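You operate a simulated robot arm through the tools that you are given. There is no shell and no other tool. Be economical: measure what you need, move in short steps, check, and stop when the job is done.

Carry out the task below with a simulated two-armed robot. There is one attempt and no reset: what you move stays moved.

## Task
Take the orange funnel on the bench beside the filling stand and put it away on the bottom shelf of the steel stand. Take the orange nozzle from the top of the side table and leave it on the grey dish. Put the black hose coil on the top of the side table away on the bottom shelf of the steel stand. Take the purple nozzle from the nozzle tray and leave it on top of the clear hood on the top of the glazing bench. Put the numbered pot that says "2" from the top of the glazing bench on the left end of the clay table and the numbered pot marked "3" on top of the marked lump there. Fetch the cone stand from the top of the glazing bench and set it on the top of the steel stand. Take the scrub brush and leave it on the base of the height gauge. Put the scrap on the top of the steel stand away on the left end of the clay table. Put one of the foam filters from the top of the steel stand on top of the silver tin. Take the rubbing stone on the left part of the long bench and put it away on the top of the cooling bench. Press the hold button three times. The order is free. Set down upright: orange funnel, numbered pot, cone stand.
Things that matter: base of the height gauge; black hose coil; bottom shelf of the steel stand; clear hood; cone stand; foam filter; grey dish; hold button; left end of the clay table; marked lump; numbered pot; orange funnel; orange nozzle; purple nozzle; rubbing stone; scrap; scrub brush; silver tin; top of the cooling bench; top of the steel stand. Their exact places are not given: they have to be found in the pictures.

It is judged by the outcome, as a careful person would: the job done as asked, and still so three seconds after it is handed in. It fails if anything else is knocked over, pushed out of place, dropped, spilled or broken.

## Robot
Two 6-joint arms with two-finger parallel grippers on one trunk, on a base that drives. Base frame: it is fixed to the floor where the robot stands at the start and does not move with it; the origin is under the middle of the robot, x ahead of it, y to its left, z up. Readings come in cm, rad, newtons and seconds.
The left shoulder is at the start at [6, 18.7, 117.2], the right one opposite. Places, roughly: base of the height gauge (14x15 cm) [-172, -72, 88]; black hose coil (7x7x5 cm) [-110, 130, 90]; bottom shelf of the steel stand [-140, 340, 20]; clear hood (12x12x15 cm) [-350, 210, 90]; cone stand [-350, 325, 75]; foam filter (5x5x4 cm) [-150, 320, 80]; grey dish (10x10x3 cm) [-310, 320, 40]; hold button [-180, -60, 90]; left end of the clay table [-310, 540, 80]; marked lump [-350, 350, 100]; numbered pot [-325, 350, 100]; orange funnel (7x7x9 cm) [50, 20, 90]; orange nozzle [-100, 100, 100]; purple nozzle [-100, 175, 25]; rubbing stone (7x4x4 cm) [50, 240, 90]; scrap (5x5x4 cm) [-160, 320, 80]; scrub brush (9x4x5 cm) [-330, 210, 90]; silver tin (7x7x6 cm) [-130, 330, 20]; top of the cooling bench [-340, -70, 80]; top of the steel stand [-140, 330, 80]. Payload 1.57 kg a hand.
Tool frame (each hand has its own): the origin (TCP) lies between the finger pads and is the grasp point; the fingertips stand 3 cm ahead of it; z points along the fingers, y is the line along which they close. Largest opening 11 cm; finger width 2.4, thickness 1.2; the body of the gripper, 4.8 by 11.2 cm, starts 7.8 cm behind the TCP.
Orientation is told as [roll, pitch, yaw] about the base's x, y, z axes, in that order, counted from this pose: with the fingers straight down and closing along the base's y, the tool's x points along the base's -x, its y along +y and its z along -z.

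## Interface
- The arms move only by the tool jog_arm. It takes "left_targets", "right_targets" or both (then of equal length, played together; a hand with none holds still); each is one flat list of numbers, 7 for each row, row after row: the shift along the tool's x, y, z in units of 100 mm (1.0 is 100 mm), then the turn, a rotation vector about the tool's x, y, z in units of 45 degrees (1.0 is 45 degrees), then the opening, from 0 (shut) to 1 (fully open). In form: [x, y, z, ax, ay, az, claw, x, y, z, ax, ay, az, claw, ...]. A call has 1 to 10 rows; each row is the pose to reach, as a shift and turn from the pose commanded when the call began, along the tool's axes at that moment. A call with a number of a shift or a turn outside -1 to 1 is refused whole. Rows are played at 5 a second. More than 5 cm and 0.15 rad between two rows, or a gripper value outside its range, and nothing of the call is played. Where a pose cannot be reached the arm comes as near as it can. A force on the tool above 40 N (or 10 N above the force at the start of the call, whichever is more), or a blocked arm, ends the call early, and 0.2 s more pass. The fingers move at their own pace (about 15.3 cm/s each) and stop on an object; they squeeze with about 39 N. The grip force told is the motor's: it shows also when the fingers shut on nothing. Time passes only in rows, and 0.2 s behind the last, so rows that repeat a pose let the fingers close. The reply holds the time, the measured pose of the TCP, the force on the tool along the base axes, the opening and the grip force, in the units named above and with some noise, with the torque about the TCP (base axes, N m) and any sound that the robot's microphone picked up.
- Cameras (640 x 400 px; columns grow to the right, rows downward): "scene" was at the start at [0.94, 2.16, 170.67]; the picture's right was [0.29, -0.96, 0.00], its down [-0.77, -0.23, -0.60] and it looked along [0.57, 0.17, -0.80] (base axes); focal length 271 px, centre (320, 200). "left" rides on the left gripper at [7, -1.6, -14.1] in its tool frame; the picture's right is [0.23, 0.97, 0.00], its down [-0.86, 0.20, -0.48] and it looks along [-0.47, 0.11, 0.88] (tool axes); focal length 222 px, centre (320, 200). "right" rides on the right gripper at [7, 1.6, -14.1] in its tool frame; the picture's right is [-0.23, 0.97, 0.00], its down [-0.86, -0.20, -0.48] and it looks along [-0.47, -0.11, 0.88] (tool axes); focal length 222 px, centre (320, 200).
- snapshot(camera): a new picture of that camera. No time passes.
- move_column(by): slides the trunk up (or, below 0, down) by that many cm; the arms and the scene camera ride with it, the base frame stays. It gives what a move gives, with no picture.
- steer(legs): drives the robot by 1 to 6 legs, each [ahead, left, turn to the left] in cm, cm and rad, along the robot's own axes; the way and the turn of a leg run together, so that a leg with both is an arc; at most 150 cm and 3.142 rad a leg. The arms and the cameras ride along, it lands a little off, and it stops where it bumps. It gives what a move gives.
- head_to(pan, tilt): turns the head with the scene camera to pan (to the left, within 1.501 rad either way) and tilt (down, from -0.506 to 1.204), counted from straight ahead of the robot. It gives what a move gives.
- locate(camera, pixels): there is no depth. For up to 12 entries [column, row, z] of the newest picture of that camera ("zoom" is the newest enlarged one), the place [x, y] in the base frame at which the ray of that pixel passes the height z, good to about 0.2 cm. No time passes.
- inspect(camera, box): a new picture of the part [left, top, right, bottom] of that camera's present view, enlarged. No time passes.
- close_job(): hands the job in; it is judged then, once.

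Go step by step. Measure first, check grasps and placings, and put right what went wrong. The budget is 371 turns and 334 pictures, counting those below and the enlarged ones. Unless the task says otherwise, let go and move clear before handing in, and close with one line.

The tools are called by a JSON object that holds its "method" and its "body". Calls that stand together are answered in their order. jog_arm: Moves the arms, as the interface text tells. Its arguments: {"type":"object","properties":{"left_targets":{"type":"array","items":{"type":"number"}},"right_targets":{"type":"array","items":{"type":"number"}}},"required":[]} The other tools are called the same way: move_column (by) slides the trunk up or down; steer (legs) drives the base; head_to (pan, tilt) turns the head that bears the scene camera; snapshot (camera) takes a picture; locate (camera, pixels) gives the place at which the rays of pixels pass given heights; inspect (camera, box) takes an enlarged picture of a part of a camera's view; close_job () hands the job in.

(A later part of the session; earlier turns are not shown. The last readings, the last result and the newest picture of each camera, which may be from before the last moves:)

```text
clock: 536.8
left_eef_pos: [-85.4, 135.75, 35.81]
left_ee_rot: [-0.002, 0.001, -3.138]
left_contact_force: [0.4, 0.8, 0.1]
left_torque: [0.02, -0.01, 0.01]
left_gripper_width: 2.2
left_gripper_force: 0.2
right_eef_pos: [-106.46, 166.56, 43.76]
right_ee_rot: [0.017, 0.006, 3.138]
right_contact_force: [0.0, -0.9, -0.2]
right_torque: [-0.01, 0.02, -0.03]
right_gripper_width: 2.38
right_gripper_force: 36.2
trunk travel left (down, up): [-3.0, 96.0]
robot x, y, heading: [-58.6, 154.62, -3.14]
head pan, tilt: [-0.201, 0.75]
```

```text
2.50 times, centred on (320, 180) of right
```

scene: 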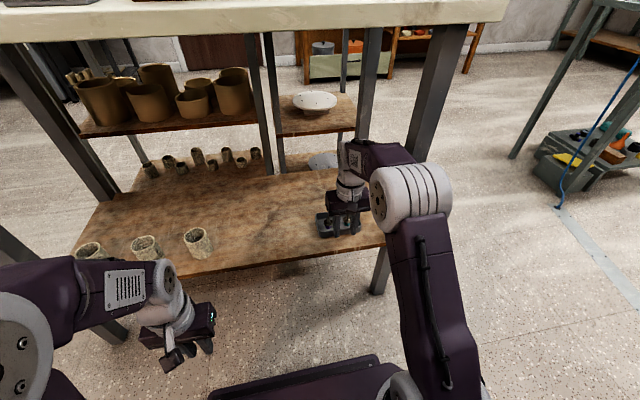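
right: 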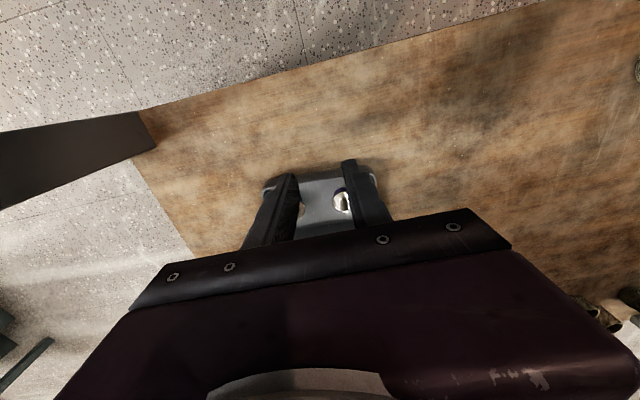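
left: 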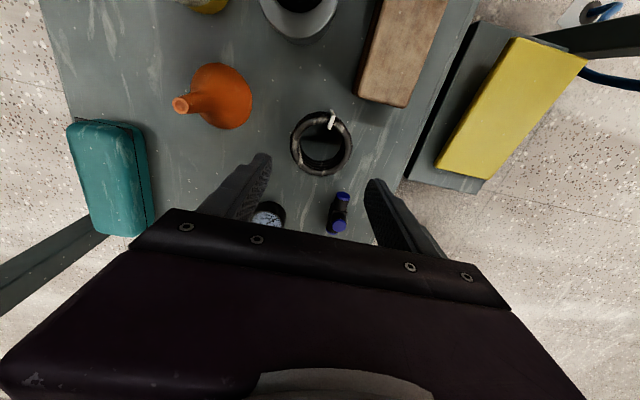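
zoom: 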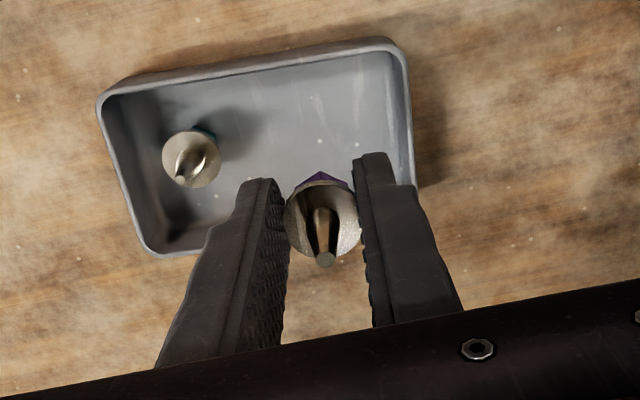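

Purple nozzle held. Now put the tray back: pull the right hand out, slide the base 20 cm, and use the left hand on the tray's free end wall.

{"method": "jog_arm", "body": {"right_targets": [0.1, 0, -0.4, 0, 0, 0, 0, 0.5, 0, -0.5, 0, 0, 0, 0, 1, 0, -0.5, 0, 0, 0, 0]}}

{"method": "jog_arm", "body": {"right_targets": [0.4, 0, 0, 0, 0, 0, 0, 0.8, 0, 0, 0, 0, 0, 0, 1, 0, 0, 0, 0, 0, 0], "left_targets": [0, 0, -0.3, 0, 0, 0, 0.36, 0, 0, -0.7, 0, 0, 0, 0.36, 0.1, 0, -1, 0, 0, 0, 0.36]}}

{"method": "steer", "body": {"legs": [[0, -22, 0]]}}

{"method": "snapshot", "body": {"camera": "scene"}}

```text
clock: 537.6
left_eef_pos: [-85.28, 135.62, 35.67]
left_ee_rot: [0.0, 0.002, -3.138]
left_contact_force: [-0.6, -0.2, 0.0]
left_torque: [-0.01, -0.02, -0.01]
left_gripper_width: 2.21
left_gripper_force: 0.0
right_eef_pos: [-96.56, 167.08, 49.25]
right_ee_rot: [0.018, 0.009, 3.14]
right_contact_force: [-0.4, -0.4, -0.4]
right_torque: [-0.02, -0.03, -0.03]
right_gripper_width: 2.38
right_gripper_force: 36.0
trunk travel left (down, up): [-3.0, 96.0]
robot x, y, heading: [-58.5, 154.63, -3.137]
head pan, tilt: [-0.201, 0.75]
```

```text
clock: 538.4
left_eef_pos: [-84.38, 135.57, 45.94]
left_ee_rot: [0.001, 0.001, -3.138]
left_contact_force: [-0.2, 0.7, 0.1]
left_torque: [0.01, -0.01, -0.02]
left_gripper_width: 3.96
left_gripper_force: 0.2
right_eef_pos: [-86.52, 166.77, 49.21]
right_ee_rot: [0.019, 0.007, 3.141]
right_contact_force: [-0.1, -0.5, -0.8]
right_torque: [0.01, -0.02, -0.03]
right_gripper_width: 2.38
right_gripper_force: 36.3
trunk travel left (down, up): [-3.0, 96.0]
robot x, y, heading: [-58.38, 154.58, -3.137]
head pan, tilt: [-0.201, 0.75]
```

```text
clock: 540.1
left_eef_pos: [-84.43, 157.44, 45.83]
left_ee_rot: [-0.001, -0.001, -3.136]
left_contact_force: [0.4, -0.3, -0.2]
left_torque: [-0.03, 0.02, 0.0]
left_gripper_width: 3.98
left_gripper_force: 0.1
right_eef_pos: [-86.58, 188.68, 49.2]
right_ee_rot: [0.019, 0.007, 3.142]
right_contact_force: [0.1, 0.6, 0.3]
right_torque: [-0.01, 0.05, -0.02]
right_gripper_width: 2.38
right_gripper_force: 35.6
trunk travel left (down, up): [-3.0, 96.0]
robot x, y, heading: [-58.54, 176.46, -3.136]
head pan, tilt: [-0.201, 0.75]
```

```text
73 pictures are left
```

scene: 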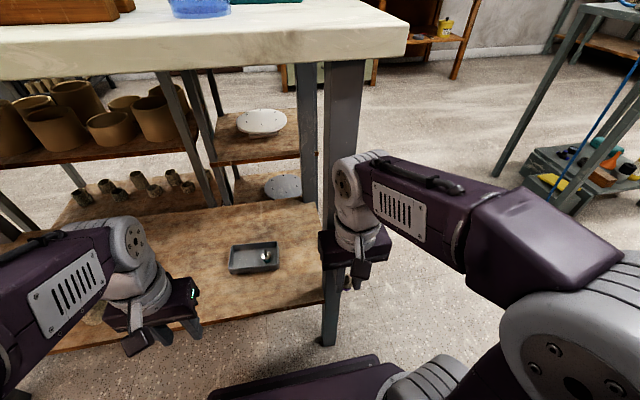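

Move the left hand above the tray's free (low-y) end wall.

{"method": "jog_arm", "body": {"left_targets": [-0.4, -0.1, 0, 0, 0, 0, 0.36, -0.8, -0.3, 0, 0, 0, 0, 0.36, -1, -0.5, 0, 0, 0, 0, 0.36]}}

{"method": "jog_arm", "body": {"left_targets": [-0.4, 0, 0, 0, 0, 0, 0.36, -0.8, 0, 0, 0, 0, 0, 0.36, -1, 0, 0, 0, 0, 0, 0.36]}}

{"method": "inspect", "body": {"camera": "left", "box": [200, 80, 440, 260]}}

```text
clock: 540.9
left_eef_pos: [-94.65, 162.36, 45.77]
left_ee_rot: [-0.001, 0.002, -3.137]
left_contact_force: [0.4, 0.0, -0.3]
left_torque: [0.02, 0.02, -0.02]
left_gripper_width: 3.96
left_gripper_force: 0.1
right_eef_pos: [-86.61, 188.68, 49.2]
right_ee_rot: [0.016, 0.007, 3.141]
right_contact_force: [-0.1, 0.5, -0.3]
right_torque: [-0.03, 0.01, 0.02]
right_gripper_width: 2.39
right_gripper_force: 36.2
trunk travel left (down, up): [-3.0, 96.0]
robot x, y, heading: [-58.59, 176.58, -3.139]
head pan, tilt: [-0.201, 0.75]
```

```text
clock: 541.7
left_eef_pos: [-104.63, 162.42, 45.76]
left_ee_rot: [0.0, 0.002, -3.138]
left_contact_force: [-0.6, 0.2, 0.4]
left_torque: [-0.02, 0.01, -0.03]
left_gripper_width: 3.95
left_gripper_force: 0.1
right_eef_pos: [-86.59, 188.53, 49.18]
right_ee_rot: [0.016, 0.005, 3.142]
right_contact_force: [-0.8, -0.4, -0.3]
right_torque: [0.01, -0.01, 0.0]
right_gripper_width: 2.4
right_gripper_force: 35.4
trunk travel left (down, up): [-3.0, 96.0]
robot x, y, heading: [-58.86, 176.36, -3.138]
head pan, tilt: [-0.201, 0.75]
```

```text
2.22 times, centred on (320, 170) of left
```

zoom: 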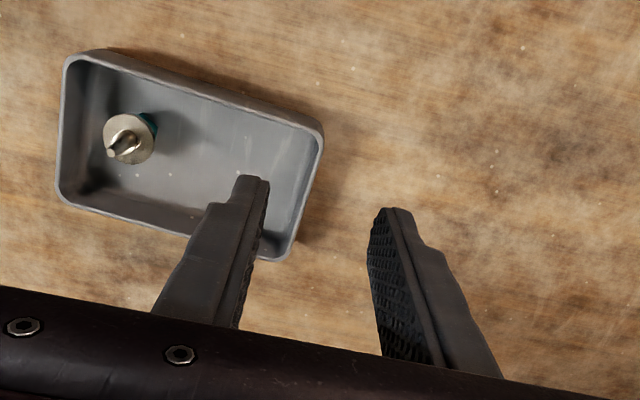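

{"method": "locate", "body": {"camera": "zoom", "pixels": [[308, 200, 36], [323, 145, 36], [288, 255, 36], [70, 62, 36], [130, 140, 35]]}}

{"method": "jog_arm", "body": {"left_targets": [-0.1, -0.05, 0.3, 0, 0, 0, 0.36, -0.16, -0.07, 0.6, 0, 0, 0, 0.36]}}

{"method": "inspect", "body": {"camera": "left", "box": [200, 80, 440, 260]}}

```text
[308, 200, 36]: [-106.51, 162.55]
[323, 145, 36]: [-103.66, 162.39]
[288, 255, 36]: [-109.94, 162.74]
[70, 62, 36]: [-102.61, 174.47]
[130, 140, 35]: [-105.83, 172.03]
```

```text
clock: 542.3
left_eef_pos: [-105.86, 163.31, 39.82]
left_ee_rot: [0.0, 0.0, -3.137]
left_contact_force: [0.9, -0.4, -0.1]
left_torque: [0.01, 0.01, 0.01]
left_gripper_width: 3.95
left_gripper_force: 0.1
right_eef_pos: [-86.52, 188.64, 49.17]
right_ee_rot: [0.017, 0.007, 3.143]
right_contact_force: [-0.5, 0.4, -0.5]
right_torque: [0.0, -0.01, -0.02]
right_gripper_width: 2.39
right_gripper_force: 36.1
trunk travel left (down, up): [-3.0, 96.0]
robot x, y, heading: [-58.65, 176.41, -3.138]
head pan, tilt: [-0.201, 0.75]
```

```text
2.22 times, centred on (320, 170) of left
```

zoom: 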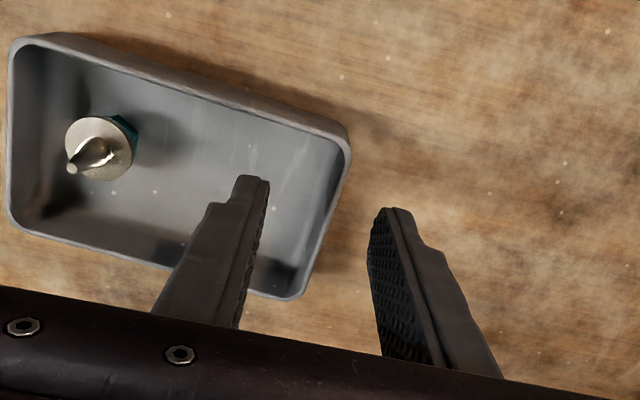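

Lower around the end wall and grip it.

{"method": "jog_arm", "body": {"left_targets": [0, 0, 0.2, 0, 0, 0, 0.36, 0, 0, 0.36, 0, 0, 0, 0.36, 0, 0, 0.36, 0, 0, 0, 0, 0, 0, 0.36, 0, 0, 0, 0, 0, 0, 0.36, 0, 0, 0, 0]}}

{"method": "inspect", "body": {"camera": "left", "box": [160, 80, 440, 260]}}

```text
clock: 543.5
left_eef_pos: [-105.96, 163.07, 36.51]
left_ee_rot: [0.0, 0.0, -3.136]
left_contact_force: [-0.1, -0.1, -0.2]
left_torque: [-0.06, -0.02, -0.01]
left_gripper_width: 0.19
left_gripper_force: 23.7
right_eef_pos: [-86.59, 188.52, 49.13]
right_ee_rot: [0.018, 0.006, 3.142]
right_contact_force: [0.0, 0.9, 0.3]
right_torque: [0.02, 0.01, 0.01]
right_gripper_width: 2.39
right_gripper_force: 36.9
trunk travel left (down, up): [-3.0, 96.0]
robot x, y, heading: [-58.99, 176.58, -3.134]
head pan, tilt: [-0.201, 0.75]
```

```text
2.22 times, centred on (300, 170) of left
```

zoom: 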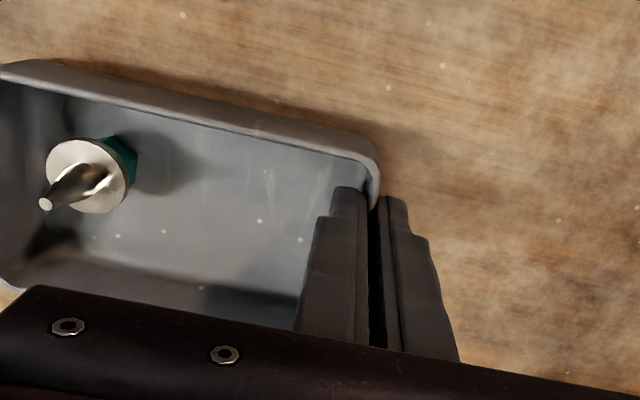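

The wall is gripped. Drag the tray back slowly: +6.2 cm in x, +3.4 cm in y, with a slight rotation.

{"method": "jog_arm", "body": {"left_targets": [0.06, -0.03, 0, 0, 0, -0.01, 0, 0.12, -0.07, 0, 0, 0, -0.02, 0, 0.18, -0.1, 0, 0, 0, -0.03, 0, 0.25, -0.14, 0, 0, 0, -0.04, 0, 0.31, -0.17, 0, 0, 0, -0.05, 0, 0.37, -0.2, 0, 0, 0, -0.06, 0, 0.43, -0.24, 0, 0, 0, -0.07, 0, 0.5, -0.27, 0, 0, 0, -0.08, 0, 0.56, -0.31, 0, 0, 0, -0.09, 0, 0.62, -0.34, 0, 0, 0, -0.095, 0]}}

{"method": "inspect", "body": {"camera": "left", "box": [160, 80, 440, 260]}}

{"method": "inspect", "body": {"camera": "scene", "box": [200, 210, 340, 320]}}

```text
clock: 545.7
left_eef_pos: [-99.72, 166.4, 36.2]
left_ee_rot: [-0.001, -0.002, -3.061]
left_contact_force: [-5.3, -3.3, 19.0]
left_torque: [-0.02, 0.19, -0.01]
left_gripper_width: 0.22
left_gripper_force: 24.1
right_eef_pos: [-86.54, 188.69, 49.26]
right_ee_rot: [0.018, 0.005, 3.14]
right_contact_force: [-0.2, 0.7, 0.7]
right_torque: [0.02, -0.02, -0.01]
right_gripper_width: 2.39
right_gripper_force: 36.3
trunk travel left (down, up): [-3.0, 96.0]
robot x, y, heading: [-58.48, 176.5, -3.135]
head pan, tilt: [-0.201, 0.75]
```

```text
2.22 times, centred on (300, 170) of left
```

zoom: 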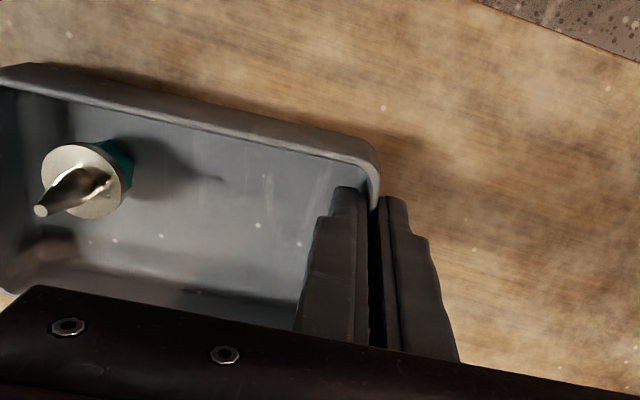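

```text
3.64 times, centred on (270, 265) of scene
```

zoom: 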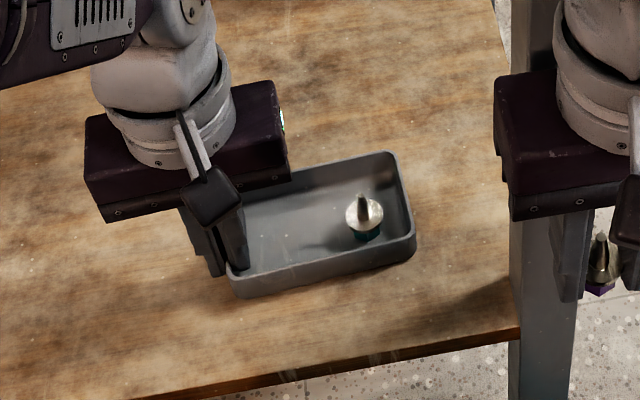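

{"method": "locate", "body": {"camera": "zoom", "pixels": [[236, 298, 32], [413, 256, 32], [400, 155, 36], [364, 212, 34.5]]}}

{"method": "jog_arm", "body": {"left_targets": [0, 0, -0.02, 0, 0, 0, 0, 0, 0, -0.02, 0, 0, 0, 0.3, 0, 0, -0.02, 0, 0, 0, 0.3, 0, 0, -0.3, 0, 0, 0, 0.3, 0, 0, -0.7, 0, 0, 0, 0.3, 0, 0, -1, 0, 0, 0, 0.3]}}

{"method": "inspect", "body": {"camera": "scene", "box": [200, 210, 340, 320]}}

```text
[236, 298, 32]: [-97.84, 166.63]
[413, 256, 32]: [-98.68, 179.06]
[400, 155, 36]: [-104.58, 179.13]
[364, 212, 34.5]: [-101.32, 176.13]
```

```text
clock: 547.1
left_eef_pos: [-99.99, 166.6, 46.09]
left_ee_rot: [-0.001, 0.003, -3.06]
left_contact_force: [0.7, 0.4, 0.3]
left_torque: [-0.01, 0.0, 0.0]
left_gripper_width: 3.31
left_gripper_force: 0.1
right_eef_pos: [-86.67, 188.61, 49.27]
right_ee_rot: [0.017, 0.005, 3.14]
right_contact_force: [1.0, 0.0, 0.0]
right_torque: [-0.01, -0.01, 0.01]
right_gripper_width: 2.38
right_gripper_force: 36.5
trunk travel left (down, up): [-3.0, 96.0]
robot x, y, heading: [-59.07, 176.12, -3.137]
head pan, tilt: [-0.201, 0.75]
```

```text
3.64 times, centred on (270, 265) of scene
```

zoom: 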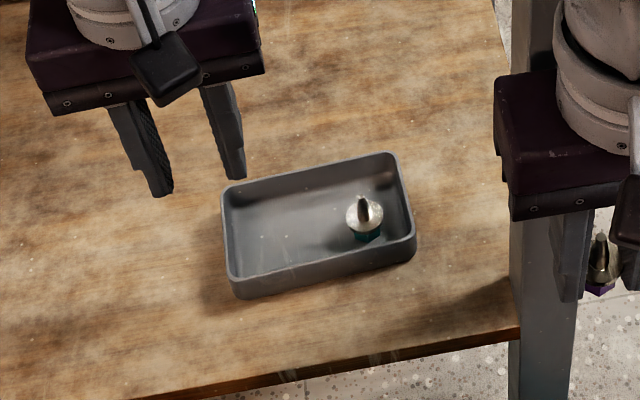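

The tray is back within about a centimetre of where it stood, the teal nozzle upright. Retract, raise, and go for the rubbing stone with the left hand.

{"method": "jog_arm", "body": {"left_targets": [0.4, 0, 0, 0, 0, 0.04, 0.3, 0.8, 0, 0, 0, 0, 0.09, 0.3, 1, 0, 0, 0, 0, 0.09, 0.3]}}

{"method": "jog_arm", "body": {"left_targets": [0.4, 0, 0, 0, 0, 0, 0.5, 0.7, 0, 0, 0, 0, 0, 0.8]}}

{"method": "steer", "body": {"legs": [[-27, 0, 0]]}}

{"method": "move_column", "body": {"by": 40}}

{"method": "move_column", "body": {"by": 30}}

{"method": "steer", "body": {"legs": [[0, 0, -1.57], [0, 0, -1.57]]}}

{"method": "head_to", "body": {"pan": 0.4, "tilt": 0.75}}

{"method": "snapshot", "body": {"camera": "scene"}}

```text
clock: 547.9
left_eef_pos: [-89.63, 167.23, 46.22]
left_ee_rot: [0.0, 0.0, -3.132]
left_contact_force: [0.1, -0.4, 0.5]
left_torque: [-0.01, -0.01, -0.01]
left_gripper_width: 3.33
left_gripper_force: 0.1
right_eef_pos: [-86.66, 188.67, 49.24]
right_ee_rot: [0.018, 0.008, 3.143]
right_contact_force: [-0.4, -0.3, 0.2]
right_torque: [-0.03, -0.03, -0.02]
right_gripper_width: 2.43
right_gripper_force: 36.8
trunk travel left (down, up): [-3.0, 96.0]
robot x, y, heading: [-58.76, 176.53, -3.138]
head pan, tilt: [-0.201, 0.75]
```

```text
clock: 548.5
left_eef_pos: [-82.88, 167.52, 45.99]
left_ee_rot: [0.0, 0.0, -3.134]
left_contact_force: [0.9, 0.3, 0.5]
left_torque: [-0.01, 0.0, 0.03]
left_gripper_width: 8.8
left_gripper_force: 0.1
right_eef_pos: [-86.59, 188.56, 49.16]
right_ee_rot: [0.019, 0.007, 3.143]
right_contact_force: [-0.5, 0.1, -0.6]
right_torque: [0.04, -0.01, 0.0]
right_gripper_width: 2.4
right_gripper_force: 35.6
trunk travel left (down, up): [-3.0, 96.0]
robot x, y, heading: [-58.86, 176.35, -3.132]
head pan, tilt: [-0.201, 0.75]
```

```text
clock: 550.4
left_eef_pos: [-55.78, 167.71, 45.83]
left_ee_rot: [0.0, -0.001, -3.127]
left_contact_force: [0.1, 0.3, -0.7]
left_torque: [-0.02, -0.04, -0.02]
left_gripper_width: 8.8
left_gripper_force: 0.0
right_eef_pos: [-59.67, 188.7, 49.13]
right_ee_rot: [0.019, 0.008, -3.138]
right_contact_force: [0.1, 0.0, 0.3]
right_torque: [0.02, 0.0, 0.01]
right_gripper_width: 2.39
right_gripper_force: 36.2
trunk travel left (down, up): [-3.0, 96.0]
robot x, y, heading: [-31.71, 176.21, -3.133]
head pan, tilt: [-0.201, 0.75]
```

```text
clock: 554.2
left_eef_pos: [-55.8, 167.68, 85.84]
left_ee_rot: [0.0, 0.0, -3.128]
left_contact_force: [0.5, 0.0, 1.0]
left_torque: [-0.01, 0.02, 0.0]
left_gripper_width: 8.79
left_gripper_force: 0.0
right_eef_pos: [-59.56, 188.73, 89.17]
right_ee_rot: [0.018, 0.006, -3.139]
right_contact_force: [-0.1, -0.1, -1.3]
right_torque: [0.0, -0.01, 0.01]
right_gripper_width: 2.39
right_gripper_force: 35.7
trunk travel left (down, up): [-43.0, 56.0]
robot x, y, heading: [-31.96, 176.44, -3.134]
head pan, tilt: [-0.201, 0.75]
```

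```text
clock: 557.2
left_eef_pos: [-55.77, 167.75, 116.07]
left_ee_rot: [0.001, 0.0, -3.128]
left_contact_force: [0.0, 0.5, 0.1]
left_torque: [0.01, -0.02, -0.02]
left_gripper_width: 8.81
left_gripper_force: 0.2
right_eef_pos: [-59.67, 188.7, 119.16]
right_ee_rot: [0.019, 0.007, -3.138]
right_contact_force: [0.4, 0.0, 0.1]
right_torque: [-0.01, -0.03, 0.02]
right_gripper_width: 2.38
right_gripper_force: 36.0
trunk travel left (down, up): [-73.0, 26.0]
robot x, y, heading: [-32.1, 176.71, -3.134]
head pan, tilt: [-0.201, 0.75]
```

```text
clock: 565.2
left_eef_pos: [-7.82, 186.33, 115.95]
left_ee_rot: [0.001, -0.002, 0.039]
left_contact_force: [1.1, 0.3, -0.4]
left_torque: [0.0, -0.01, 0.02]
left_gripper_width: 8.81
left_gripper_force: 0.1
right_eef_pos: [-3.49, 165.38, 119.26]
right_ee_rot: [0.018, 0.007, 0.03]
right_contact_force: [1.0, -0.2, -0.3]
right_torque: [-0.04, 0.01, -0.04]
right_gripper_width: 2.42
right_gripper_force: 37.0
trunk travel left (down, up): [-73.0, 26.0]
robot x, y, heading: [-31.67, 176.48, 0.036]
head pan, tilt: [-0.201, 0.75]
```

```text
clock: 566.2
left_eef_pos: [-7.93, 186.15, 115.9]
left_ee_rot: [-0.001, 0.001, 0.038]
left_contact_force: [-0.8, 0.3, 0.6]
left_torque: [0.0, 0.0, 0.01]
left_gripper_width: 8.79
left_gripper_force: 0.1
right_eef_pos: [-3.49, 165.37, 119.18]
right_ee_rot: [0.016, 0.007, 0.029]
right_contact_force: [-0.8, -1.0, 0.2]
right_torque: [-0.01, 0.02, 0.01]
right_gripper_width: 2.39
right_gripper_force: 36.4
trunk travel left (down, up): [-73.0, 26.0]
robot x, y, heading: [-31.6, 176.86, 0.032]
head pan, tilt: [0.4, 0.75]
```

```text
66 pictures are left
```

scene: 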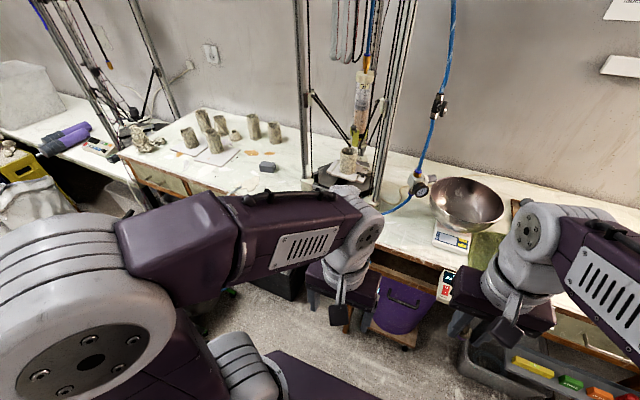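

The stone is at (268,166). I'll move straight to (-2, 215) facing the bench, which keeps the trunk clear of the air hose and the arm left of the printer column.

{"method": "jog_arm", "body": {"left_targets": [0, 0.4, 0, 0, 0, 0, 0.7, 0, 0.8, 0, 0, 0, 0, 0.7, 0, 1, 0, 0, 0, 0, 0.7], "right_targets": [0, -0.4, 0, 0, 0, 0, 0, 0, -0.8, 0, 0, 0, 0, 0, 0, -1, 0, 0, 0, 0, 0]}}

{"method": "steer", "body": {"legs": [[0, 38, -0.032], [29, 0, 0]]}}

{"method": "head_to", "body": {"pan": 0.35, "tilt": 0.85}}

{"method": "snapshot", "body": {"camera": "scene"}}

{"method": "snapshot", "body": {"camera": "left"}}

```text
clock: 567.0
left_eef_pos: [-7.96, 196.37, 115.57]
left_ee_rot: [0.0, 0.003, 0.038]
left_contact_force: [0.1, -0.4, -0.3]
left_torque: [0.01, 0.05, -0.03]
left_gripper_width: 7.68
left_gripper_force: 0.0
left hand out of reach, approached as far as the arm can: row 3
right_eef_pos: [-2.99, 155.27, 118.75]
right_ee_rot: [0.019, 0.007, 0.029]
right_contact_force: [-0.2, 0.4, -1.1]
right_torque: [-0.01, 0.03, 0.0]
right_gripper_width: 2.41
right_gripper_force: 35.9
trunk travel left (down, up): [-73.0, 26.0]
robot x, y, heading: [-31.57, 176.54, 0.035]
head pan, tilt: [0.4, 0.75]
```

```text
clock: 571.0
left_eef_pos: [20.93, 234.09, 115.81]
left_ee_rot: [0.001, 0.002, -0.003]
left_contact_force: [0.7, 1.0, -0.4]
left_torque: [0.01, -0.01, 0.0]
left_gripper_width: 7.7
left_gripper_force: 0.0
right_eef_pos: [24.21, 192.68, 118.95]
right_ee_rot: [0.017, 0.005, -0.012]
right_contact_force: [-0.6, 0.4, -0.1]
right_torque: [0.0, -0.03, 0.01]
right_gripper_width: 2.4
right_gripper_force: 36.6
trunk travel left (down, up): [-73.0, 26.0]
robot x, y, heading: [-3.26, 215.59, -0.006]
head pan, tilt: [0.4, 0.75]
```

```text
clock: 571.7
left_eef_pos: [20.98, 233.85, 115.69]
left_ee_rot: [-0.001, 0.003, -0.002]
left_contact_force: [0.3, 0.4, 0.0]
left_torque: [0.0, -0.01, -0.01]
left_gripper_width: 7.69
left_gripper_force: 0.1
right_eef_pos: [24.25, 192.71, 118.83]
right_ee_rot: [0.019, 0.007, -0.012]
right_contact_force: [0.2, 0.0, 0.0]
right_torque: [-0.01, 0.02, -0.01]
right_gripper_width: 2.4
right_gripper_force: 36.4
trunk travel left (down, up): [-73.0, 26.0]
robot x, y, heading: [-3.5, 215.32, -0.005]
head pan, tilt: [0.351, 0.85]
```

```text
65 pictures are left
```

scene: 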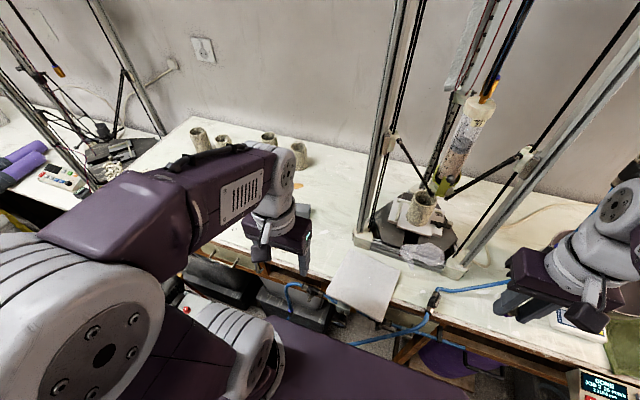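

```text
64 pictures are left
```

left: 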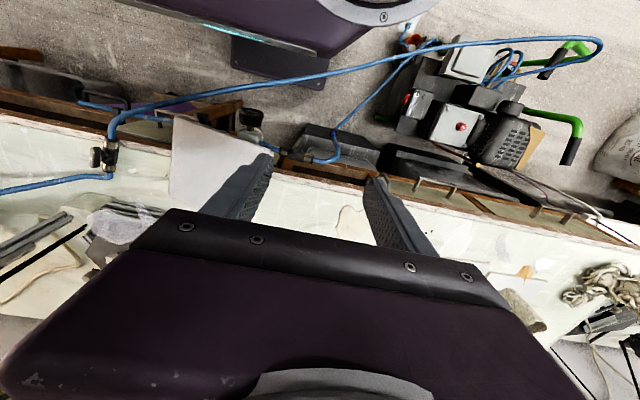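

{"method": "jog_arm", "body": {"left_targets": [-0.3, 0.3, 0, 0, 0, 0, 0.7, -0.6, 0.6, 0, 0, 0, 0, 0.7, -1, 0.8, 0, 0, 0, 0, 0.7]}}

{"method": "jog_arm", "body": {"left_targets": [-0.4, 0, 0.1, 0, 0, 0, 0.7, -0.8, 0, 0.3, 0, 0, 0, 0.7, -1, 0, 0.5, 0, 0, 0, 0.7]}}

{"method": "snapshot", "body": {"camera": "left"}}

{"method": "snapshot", "body": {"camera": "scene"}}

```text
clock: 572.5
left_eef_pos: [31.23, 242.4, 115.65]
left_ee_rot: [0.0, 0.003, -0.002]
left_contact_force: [0.7, -0.7, 0.1]
left_torque: [0.03, 0.02, 0.01]
left_gripper_width: 7.7
left_gripper_force: 0.0
right_eef_pos: [24.44, 192.71, 118.92]
right_ee_rot: [0.016, 0.007, -0.011]
right_contact_force: [0.4, -0.2, 0.2]
right_torque: [0.01, 0.01, 0.02]
right_gripper_width: 2.41
right_gripper_force: 35.7
trunk travel left (down, up): [-73.0, 26.0]
robot x, y, heading: [-3.62, 215.21, -0.01]
head pan, tilt: [0.351, 0.85]
```

```text
clock: 573.3
left_eef_pos: [41.06, 242.01, 110.67]
left_ee_rot: [0.0, 0.001, -0.001]
left_contact_force: [0.3, 0.5, 0.5]
left_torque: [0.0, 0.02, 0.01]
left_gripper_width: 7.68
left_gripper_force: 0.1
right_eef_pos: [24.21, 192.7, 118.92]
right_ee_rot: [0.017, 0.007, -0.012]
right_contact_force: [-1.0, -0.1, -0.7]
right_torque: [-0.02, -0.02, 0.0]
right_gripper_width: 2.4
right_gripper_force: 36.0
trunk travel left (down, up): [-73.0, 26.0]
robot x, y, heading: [-3.34, 215.39, -0.009]
head pan, tilt: [0.351, 0.85]
```

```text
63 pictures are left
```

left: 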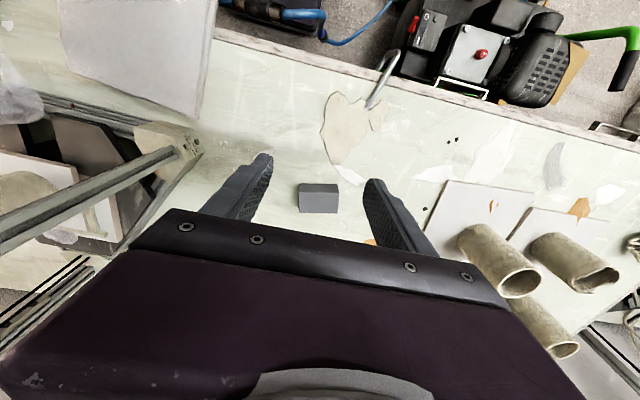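

```text
62 pictures are left
```

scene: 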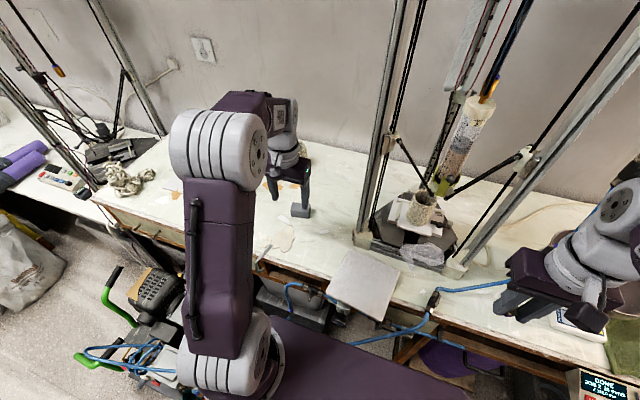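

{"method": "locate", "body": {"camera": "left", "pixels": [[319, 190, 92], [319, 190, 94], [319, 190, 96], [300, 185, 93], [338, 185, 93]]}}

{"method": "locate", "body": {"camera": "scene", "pixels": [[300, 205, 92], [300, 205, 94], [300, 205, 96], [300, 216, 88], [300, 216, 90]]}}

```text
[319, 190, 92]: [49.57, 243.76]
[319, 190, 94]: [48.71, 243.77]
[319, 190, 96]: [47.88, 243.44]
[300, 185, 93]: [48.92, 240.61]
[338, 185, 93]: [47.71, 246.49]
```

```text
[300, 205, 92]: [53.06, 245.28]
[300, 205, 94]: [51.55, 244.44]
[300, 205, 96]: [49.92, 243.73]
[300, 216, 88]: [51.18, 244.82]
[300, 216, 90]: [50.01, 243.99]
```

{"method": "locate", "body": {"camera": "left", "pixels": [[319, 203, 92], [319, 203, 93], [319, 203, 94], [319, 186, 90]]}}

{"method": "inspect", "body": {"camera": "scene", "box": [250, 150, 350, 250]}}

{"method": "locate", "body": {"camera": "zoom", "pixels": [[322, 350, 93], [322, 350, 94], [322, 390, 90]]}}

```text
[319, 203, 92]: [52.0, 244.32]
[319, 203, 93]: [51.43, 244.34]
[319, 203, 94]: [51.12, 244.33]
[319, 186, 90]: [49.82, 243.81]
```

```text
4.00 times, centred on (300, 200) of scene
```

zoom: 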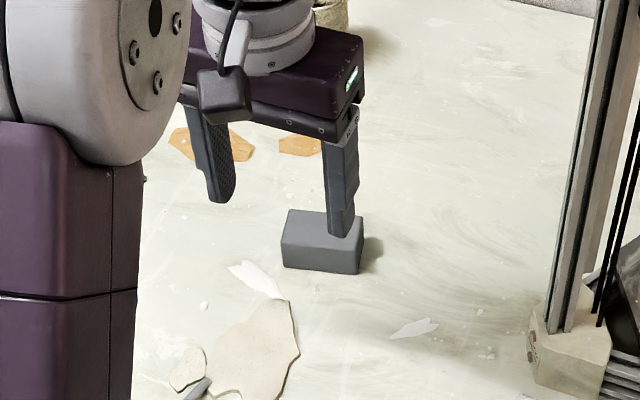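

```text
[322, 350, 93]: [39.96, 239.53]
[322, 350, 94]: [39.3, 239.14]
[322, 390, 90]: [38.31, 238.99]
```

The stone's long side lies along y; centre ≈(51.4,244.4), top ≈94. Open wide, move over it and descend.

{"method": "jog_arm", "body": {"left_targets": [-0.4, 0.1, 0, 0, 0, 0, 0.9, -0.8, 0.2, 0.2, 0, 0, 0, 0.9, -1, 0.24, 0.6, 0, 0, 0, 0.9, -1, 0.24, 1, 0, 0, 0, 0.9]}}

{"method": "snapshot", "body": {"camera": "left"}}

```text
clock: 574.3
left_eef_pos: [51.44, 244.04, 100.83]
left_ee_rot: [0.0, 0.005, -0.001]
left_contact_force: [-0.7, -1.0, 0.3]
left_torque: [0.03, 0.01, -0.02]
left_gripper_width: 9.89
left_gripper_force: 0.1
right_eef_pos: [24.33, 192.77, 118.88]
right_ee_rot: [0.019, 0.007, -0.013]
right_contact_force: [0.9, -0.1, 0.0]
right_torque: [-0.01, -0.01, 0.01]
right_gripper_width: 2.37
right_gripper_force: 35.7
trunk travel left (down, up): [-73.0, 26.0]
robot x, y, heading: [-3.54, 214.97, -0.002]
head pan, tilt: [0.351, 0.85]
```

```text
60 pictures are left
```

left: 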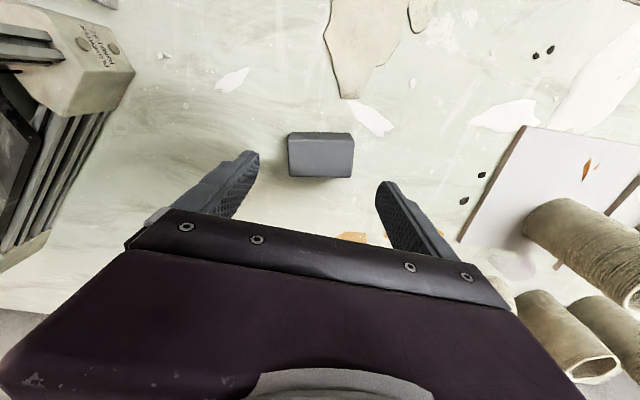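

{"method": "locate", "body": {"camera": "left", "pixels": [[321, 158, 93], [321, 158, 94], [289, 155, 93], [353, 158, 93]]}}

{"method": "jog_arm", "body": {"left_targets": [0, 0, 0.3, 0, 0, 0, 0.9, 0, 0, 0.6, 0, 0, 0, 0.9, 0, 0, 0.72, 0, 0, 0, 0.9]}}

{"method": "inspect", "body": {"camera": "left", "box": [220, 100, 420, 260]}}

```text
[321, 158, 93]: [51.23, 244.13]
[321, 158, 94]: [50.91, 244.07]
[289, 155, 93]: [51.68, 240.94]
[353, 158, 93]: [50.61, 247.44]
```

```text
clock: 575.1
left_eef_pos: [51.06, 244.07, 93.38]
left_ee_rot: [0.0, 0.002, -0.003]
left_contact_force: [0.0, -0.3, -0.2]
left_torque: [0.0, 0.0, 0.01]
left_gripper_width: 9.9
left_gripper_force: 0.0
right_eef_pos: [24.35, 192.64, 118.93]
right_ee_rot: [0.019, 0.007, -0.011]
right_contact_force: [0.1, 0.0, -0.7]
right_torque: [-0.01, 0.01, 0.01]
right_gripper_width: 2.4
right_gripper_force: 36.2
trunk travel left (down, up): [-73.0, 26.0]
robot x, y, heading: [-3.41, 215.48, -0.007]
head pan, tilt: [0.351, 0.85]
```

```text
2.50 times, centred on (320, 180) of left
```

zoom: 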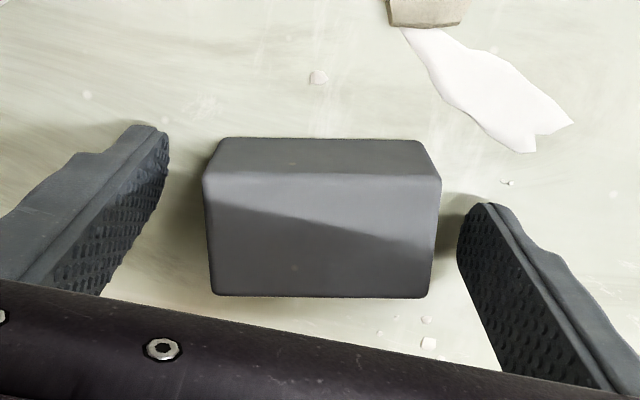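

Straddling the stone. Go down 1 cm more if free, then close.

{"method": "jog_arm", "body": {"left_targets": [0, 0, 0.05, 0, 0, 0, 0.9, 0, 0, 0.09, 0, 0, 0, 0.9, 0, 0, 0.09, 0, 0, 0, 0.9]}}

{"method": "jog_arm", "body": {"left_targets": [0, 0, -0.02, 0, 0, 0, 0.5, 0, 0, -0.02, 0, 0, 0, 0.5, 0, 0, -0.02, 0, 0, 0, 0.5]}}

{"method": "jog_arm", "body": {"left_targets": [0, 0, -0.3, 0, 0, 0, 0.5, 0, 0, -0.7, 0, 0, 0, 0.5, 0, 0, -1, 0, 0, 0, 0.5]}}

{"method": "inspect", "body": {"camera": "left", "box": [220, 100, 420, 260]}}

```text
clock: 576.1
left_eef_pos: [51.06, 244.25, 93.03]
left_ee_rot: [0.002, -0.01, -0.002]
left_contact_force: [-6.3, -0.9, 17.5]
left_torque: [-0.97, 0.38, -0.37]
left_gripper_width: 10.0
left_gripper_force: 1.0
right_eef_pos: [23.87, 192.64, 119.06]
right_ee_rot: [0.018, 0.003, -0.014]
right_contact_force: [-0.4, 0.6, -0.6]
right_torque: [0.0, 0.0, 0.03]
right_gripper_width: 2.39
right_gripper_force: 35.8
trunk travel left (down, up): [-73.0, 26.0]
robot x, y, heading: [-3.73, 214.94, -0.005]
head pan, tilt: [0.351, 0.85]
stopped in row 3 (left hand): the force on the tool passed its limit (the readings are from after the stop); the commanded pose is now the measured one
```

```text
clock: 576.9
left_eef_pos: [51.16, 244.26, 92.96]
left_ee_rot: [0.003, -0.008, -0.002]
left_contact_force: [-0.4, -5.4, 5.5]
left_torque: [-0.46, 0.0, -0.02]
left_gripper_width: 6.64
left_gripper_force: 38.3
right_eef_pos: [24.23, 192.48, 118.9]
right_ee_rot: [0.018, 0.008, -0.012]
right_contact_force: [-0.6, 0.3, -0.6]
right_torque: [-0.03, 0.0, 0.0]
right_gripper_width: 2.4
right_gripper_force: 35.8
trunk travel left (down, up): [-73.0, 26.0]
robot x, y, heading: [-3.38, 215.41, -0.001]
head pan, tilt: [0.351, 0.85]
```

```text
clock: 577.7
left_eef_pos: [51.21, 244.25, 103.04]
left_ee_rot: [0.0, -0.006, -0.002]
left_contact_force: [0.4, -0.5, -2.2]
left_torque: [0.0, 0.01, 0.04]
left_gripper_width: 6.63
left_gripper_force: 38.4
right_eef_pos: [24.31, 192.62, 118.82]
right_ee_rot: [0.018, 0.008, -0.013]
right_contact_force: [-1.4, -0.8, 0.2]
right_torque: [0.02, 0.05, 0.01]
right_gripper_width: 2.4
right_gripper_force: 35.8
trunk travel left (down, up): [-73.0, 26.0]
robot x, y, heading: [-3.78, 215.16, -0.011]
head pan, tilt: [0.351, 0.85]
```

```text
2.50 times, centred on (320, 180) of left
```

zoom: 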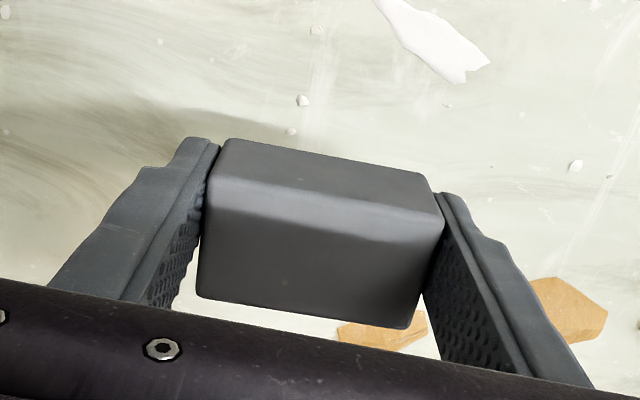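

Stone held. Retract and drive to the clear hood by the southern route.

{"method": "jog_arm", "body": {"left_targets": [0.2, -0.05, -0.4, 0, 0, 0, 0.5, 0.6, -0.1, -0.6, 0, 0, 0, 0.5, 1, -0.2, -0.7, 0, 0, 0, 0.5]}}

{"method": "jog_arm", "body": {"left_targets": [0.4, -0.1, 0, 0, 0, 0, 0.5, 0.8, -0.2, 0, 0, 0, 0, 0.5, 1, -0.2, 0, 0, 0, 0, 0.5]}}

{"method": "steer", "body": {"legs": [[-30, 0, 0], [0, -40, 0], [0, 0, 1.57], [0, 0, 1.57]]}}

```text
clock: 578.5
left_eef_pos: [41.0, 242.27, 109.9]
left_ee_rot: [0.002, -0.007, -0.002]
left_contact_force: [-0.3, 1.0, -0.9]
left_torque: [0.01, -0.01, 0.0]
left_gripper_width: 6.62
left_gripper_force: 39.0
right_eef_pos: [24.21, 192.55, 118.93]
right_ee_rot: [0.018, 0.004, -0.013]
right_contact_force: [0.0, 0.9, -0.4]
right_torque: [0.02, 0.01, 0.01]
right_gripper_width: 2.4
right_gripper_force: 35.7
trunk travel left (down, up): [-73.0, 26.0]
robot x, y, heading: [-3.46, 215.6, -0.009]
head pan, tilt: [0.351, 0.85]
```

```text
clock: 579.3
left_eef_pos: [31.01, 240.28, 109.69]
left_ee_rot: [0.001, -0.004, -0.001]
left_contact_force: [1.1, 0.1, -2.3]
left_torque: [-0.01, -0.01, 0.02]
left_gripper_width: 6.61
left_gripper_force: 38.8
right_eef_pos: [24.34, 192.78, 118.81]
right_ee_rot: [0.017, 0.007, -0.012]
right_contact_force: [0.3, -0.7, -0.3]
right_torque: [0.02, -0.01, -0.02]
right_gripper_width: 2.39
right_gripper_force: 35.4
trunk travel left (down, up): [-73.0, 26.0]
robot x, y, heading: [-3.59, 215.61, -0.008]
head pan, tilt: [0.351, 0.85]
```

```text
clock: 591.1
left_eef_pos: [-66.95, 149.5, 109.73]
left_ee_rot: [0.0, -0.006, -3.116]
left_contact_force: [-0.2, -0.6, -2.7]
left_torque: [0.02, -0.01, 0.0]
left_gripper_width: 6.58
left_gripper_force: 39.1
right_eef_pos: [-61.46, 197.13, 118.92]
right_ee_rot: [0.017, 0.009, -3.126]
right_contact_force: [0.1, -0.1, -1.1]
right_torque: [0.0, 0.01, 0.01]
right_gripper_width: 2.39
right_gripper_force: 35.5
trunk travel left (down, up): [-73.0, 26.0]
robot x, y, heading: [-33.15, 175.9, -3.124]
head pan, tilt: [0.351, 0.85]
```

{"method": "steer", "body": {"legs": [[0, 148, -0.018], [0, 10, 0], [150, 0, 0], [52, 0, 0]]}}

{"method": "head_to", "body": {"pan": -0.6, "tilt": 0.5}}

{"method": "snapshot", "body": {"camera": "scene"}}

```text
clock: 608.9
left_eef_pos: [-265.14, -16.14, 109.74]
left_ee_rot: [0.0, -0.007, -3.103]
left_contact_force: [0.8, -0.2, -2.7]
left_torque: [-0.02, -0.02, -0.01]
left_gripper_width: 6.59
left_gripper_force: 39.5
right_eef_pos: [-260.2, 31.85, 118.97]
right_ee_rot: [0.019, 0.006, -3.115]
right_contact_force: [0.5, -0.5, -0.3]
right_torque: [-0.01, 0.05, 0.02]
right_gripper_width: 2.37
right_gripper_force: 35.7
trunk travel left (down, up): [-73.0, 26.0]
robot x, y, heading: [-232.09, 10.19, -3.109]
head pan, tilt: [0.351, 0.85]
```

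```text
clock: 610.1
left_eef_pos: [-265.18, -15.98, 109.74]
left_ee_rot: [0.001, -0.004, -3.102]
left_contact_force: [0.4, -0.6, -2.5]
left_torque: [0.02, -0.04, 0.0]
left_gripper_width: 6.56
left_gripper_force: 39.0
right_eef_pos: [-260.32, 31.78, 118.86]
right_ee_rot: [0.019, 0.007, -3.115]
right_contact_force: [-0.5, 0.2, -0.5]
right_torque: [0.04, 0.01, -0.05]
right_gripper_width: 2.37
right_gripper_force: 35.5
trunk travel left (down, up): [-73.0, 26.0]
robot x, y, heading: [-231.69, 10.14, -3.11]
head pan, tilt: [-0.6, 0.499]
```

```text
57 pictures are left
```

scene: 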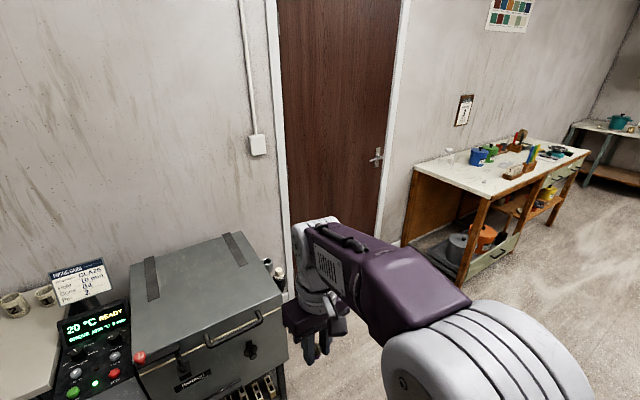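

I am right beside the kiln and the cooling bench, so I place the stone first. Look to the left.

{"method": "head_to", "body": {"pan": 0.45, "tilt": 0.65}}

{"method": "snapshot", "body": {"camera": "scene"}}

```text
clock: 611.4
left_eef_pos: [-265.28, -16.07, 109.6]
left_ee_rot: [-0.001, -0.004, -3.104]
left_contact_force: [-0.5, 0.1, -2.3]
left_torque: [0.0, 0.04, -0.02]
left_gripper_width: 6.56
left_gripper_force: 38.8
right_eef_pos: [-260.33, 31.81, 118.8]
right_ee_rot: [0.018, 0.008, -3.116]
right_contact_force: [0.8, 0.1, 0.4]
right_torque: [-0.01, 0.01, 0.03]
right_gripper_width: 2.4
right_gripper_force: 35.5
trunk travel left (down, up): [-73.0, 26.0]
robot x, y, heading: [-232.14, 10.76, -3.108]
head pan, tilt: [0.45, 0.649]
```

```text
56 pictures are left
```

scene: 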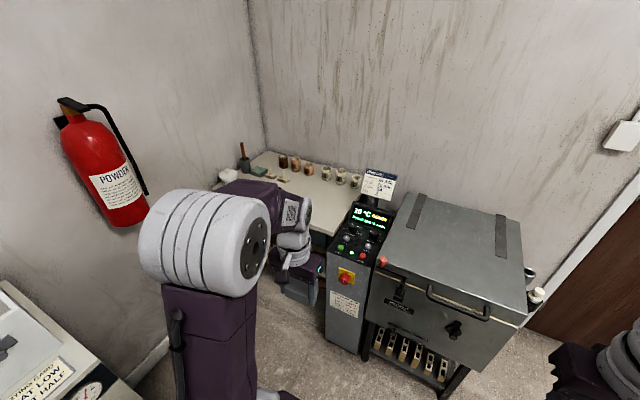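

{"method": "locate", "body": {"camera": "scene", "pixels": [[312, 232, 85], [333, 236, 85], [310, 190, 85], [262, 172, 85], [345, 185, 85], [328, 335, 0], [340, 262, 88], [353, 187, 85]]}}

{"method": "steer", "body": {"legs": [[20, 0, -0.03], [0, 40, 0]]}}

{"method": "head_to", "body": {"pan": 0.2, "tilt": 0.75}}

{"method": "snapshot", "body": {"camera": "scene"}}

```text
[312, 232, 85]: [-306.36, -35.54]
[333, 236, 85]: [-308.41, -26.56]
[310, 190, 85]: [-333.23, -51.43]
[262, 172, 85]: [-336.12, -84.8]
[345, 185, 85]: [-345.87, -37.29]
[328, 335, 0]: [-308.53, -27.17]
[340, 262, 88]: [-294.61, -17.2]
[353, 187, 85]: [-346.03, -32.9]
```

```text
clock: 615.1
left_eef_pos: [-286.19, -54.26, 109.77]
left_ee_rot: [0.001, -0.005, -3.137]
left_contact_force: [0.2, 0.4, -0.8]
left_torque: [-0.02, -0.02, 0.02]
left_gripper_width: 6.56
left_gripper_force: 38.9
right_eef_pos: [-279.65, -6.7, 118.8]
right_ee_rot: [0.017, 0.006, 3.133]
right_contact_force: [-0.7, 0.2, -0.5]
right_torque: [-0.02, 0.02, 0.0]
right_gripper_width: 2.37
right_gripper_force: 36.1
trunk travel left (down, up): [-73.0, 26.0]
robot x, y, heading: [-251.78, -28.99, 3.14]
head pan, tilt: [0.45, 0.649]
```

```text
clock: 615.9
left_eef_pos: [-286.21, -54.44, 109.64]
left_ee_rot: [0.001, -0.006, -3.138]
left_contact_force: [-0.3, -1.0, -2.2]
left_torque: [0.02, -0.01, 0.03]
left_gripper_width: 6.58
left_gripper_force: 39.2
right_eef_pos: [-279.55, -6.89, 118.93]
right_ee_rot: [0.014, 0.008, 3.133]
right_contact_force: [-0.3, -0.6, 0.5]
right_torque: [0.01, -0.02, -0.02]
right_gripper_width: 2.39
right_gripper_force: 35.9
trunk travel left (down, up): [-73.0, 26.0]
robot x, y, heading: [-251.72, -28.79, 3.137]
head pan, tilt: [0.201, 0.75]
```

```text
55 pictures are left
```

scene: 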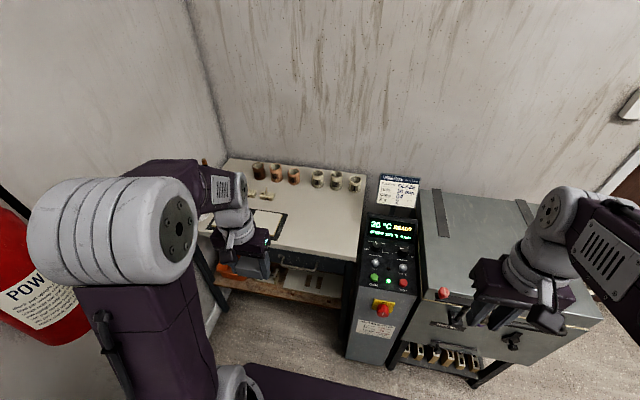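

{"method": "locate", "body": {"camera": "scene", "pixels": [[320, 220, 82], [320, 220, 86], [335, 258, 82], [335, 258, 86], [285, 218, 84], [345, 188, 84], [358, 230, 84]]}}

{"method": "inspect", "body": {"camera": "scene", "box": [200, 140, 420, 300]}}

{"method": "snapshot", "body": {"camera": "left"}}

```text
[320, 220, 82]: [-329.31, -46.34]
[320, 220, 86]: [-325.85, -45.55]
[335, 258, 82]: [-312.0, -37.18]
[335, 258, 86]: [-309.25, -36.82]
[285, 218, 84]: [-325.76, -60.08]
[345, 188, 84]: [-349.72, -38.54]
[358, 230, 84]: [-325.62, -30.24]
```

```text
2.50 times, centred on (310, 220) of scene
```

zoom: 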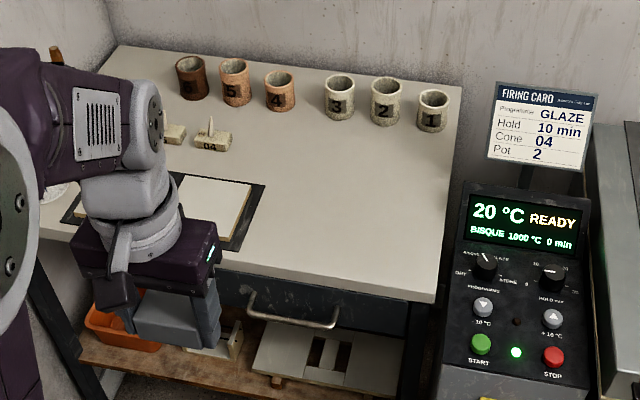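

```text
53 pictures are left
```

left: 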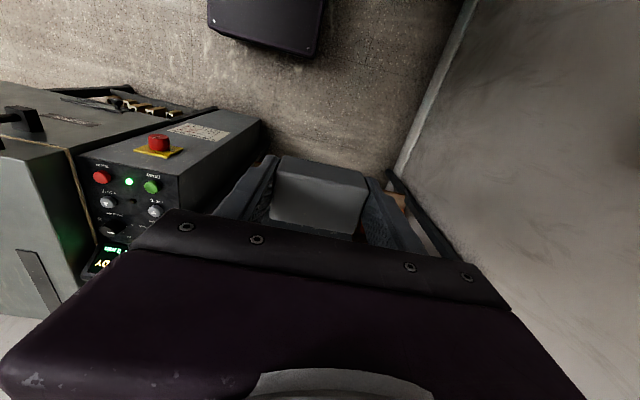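

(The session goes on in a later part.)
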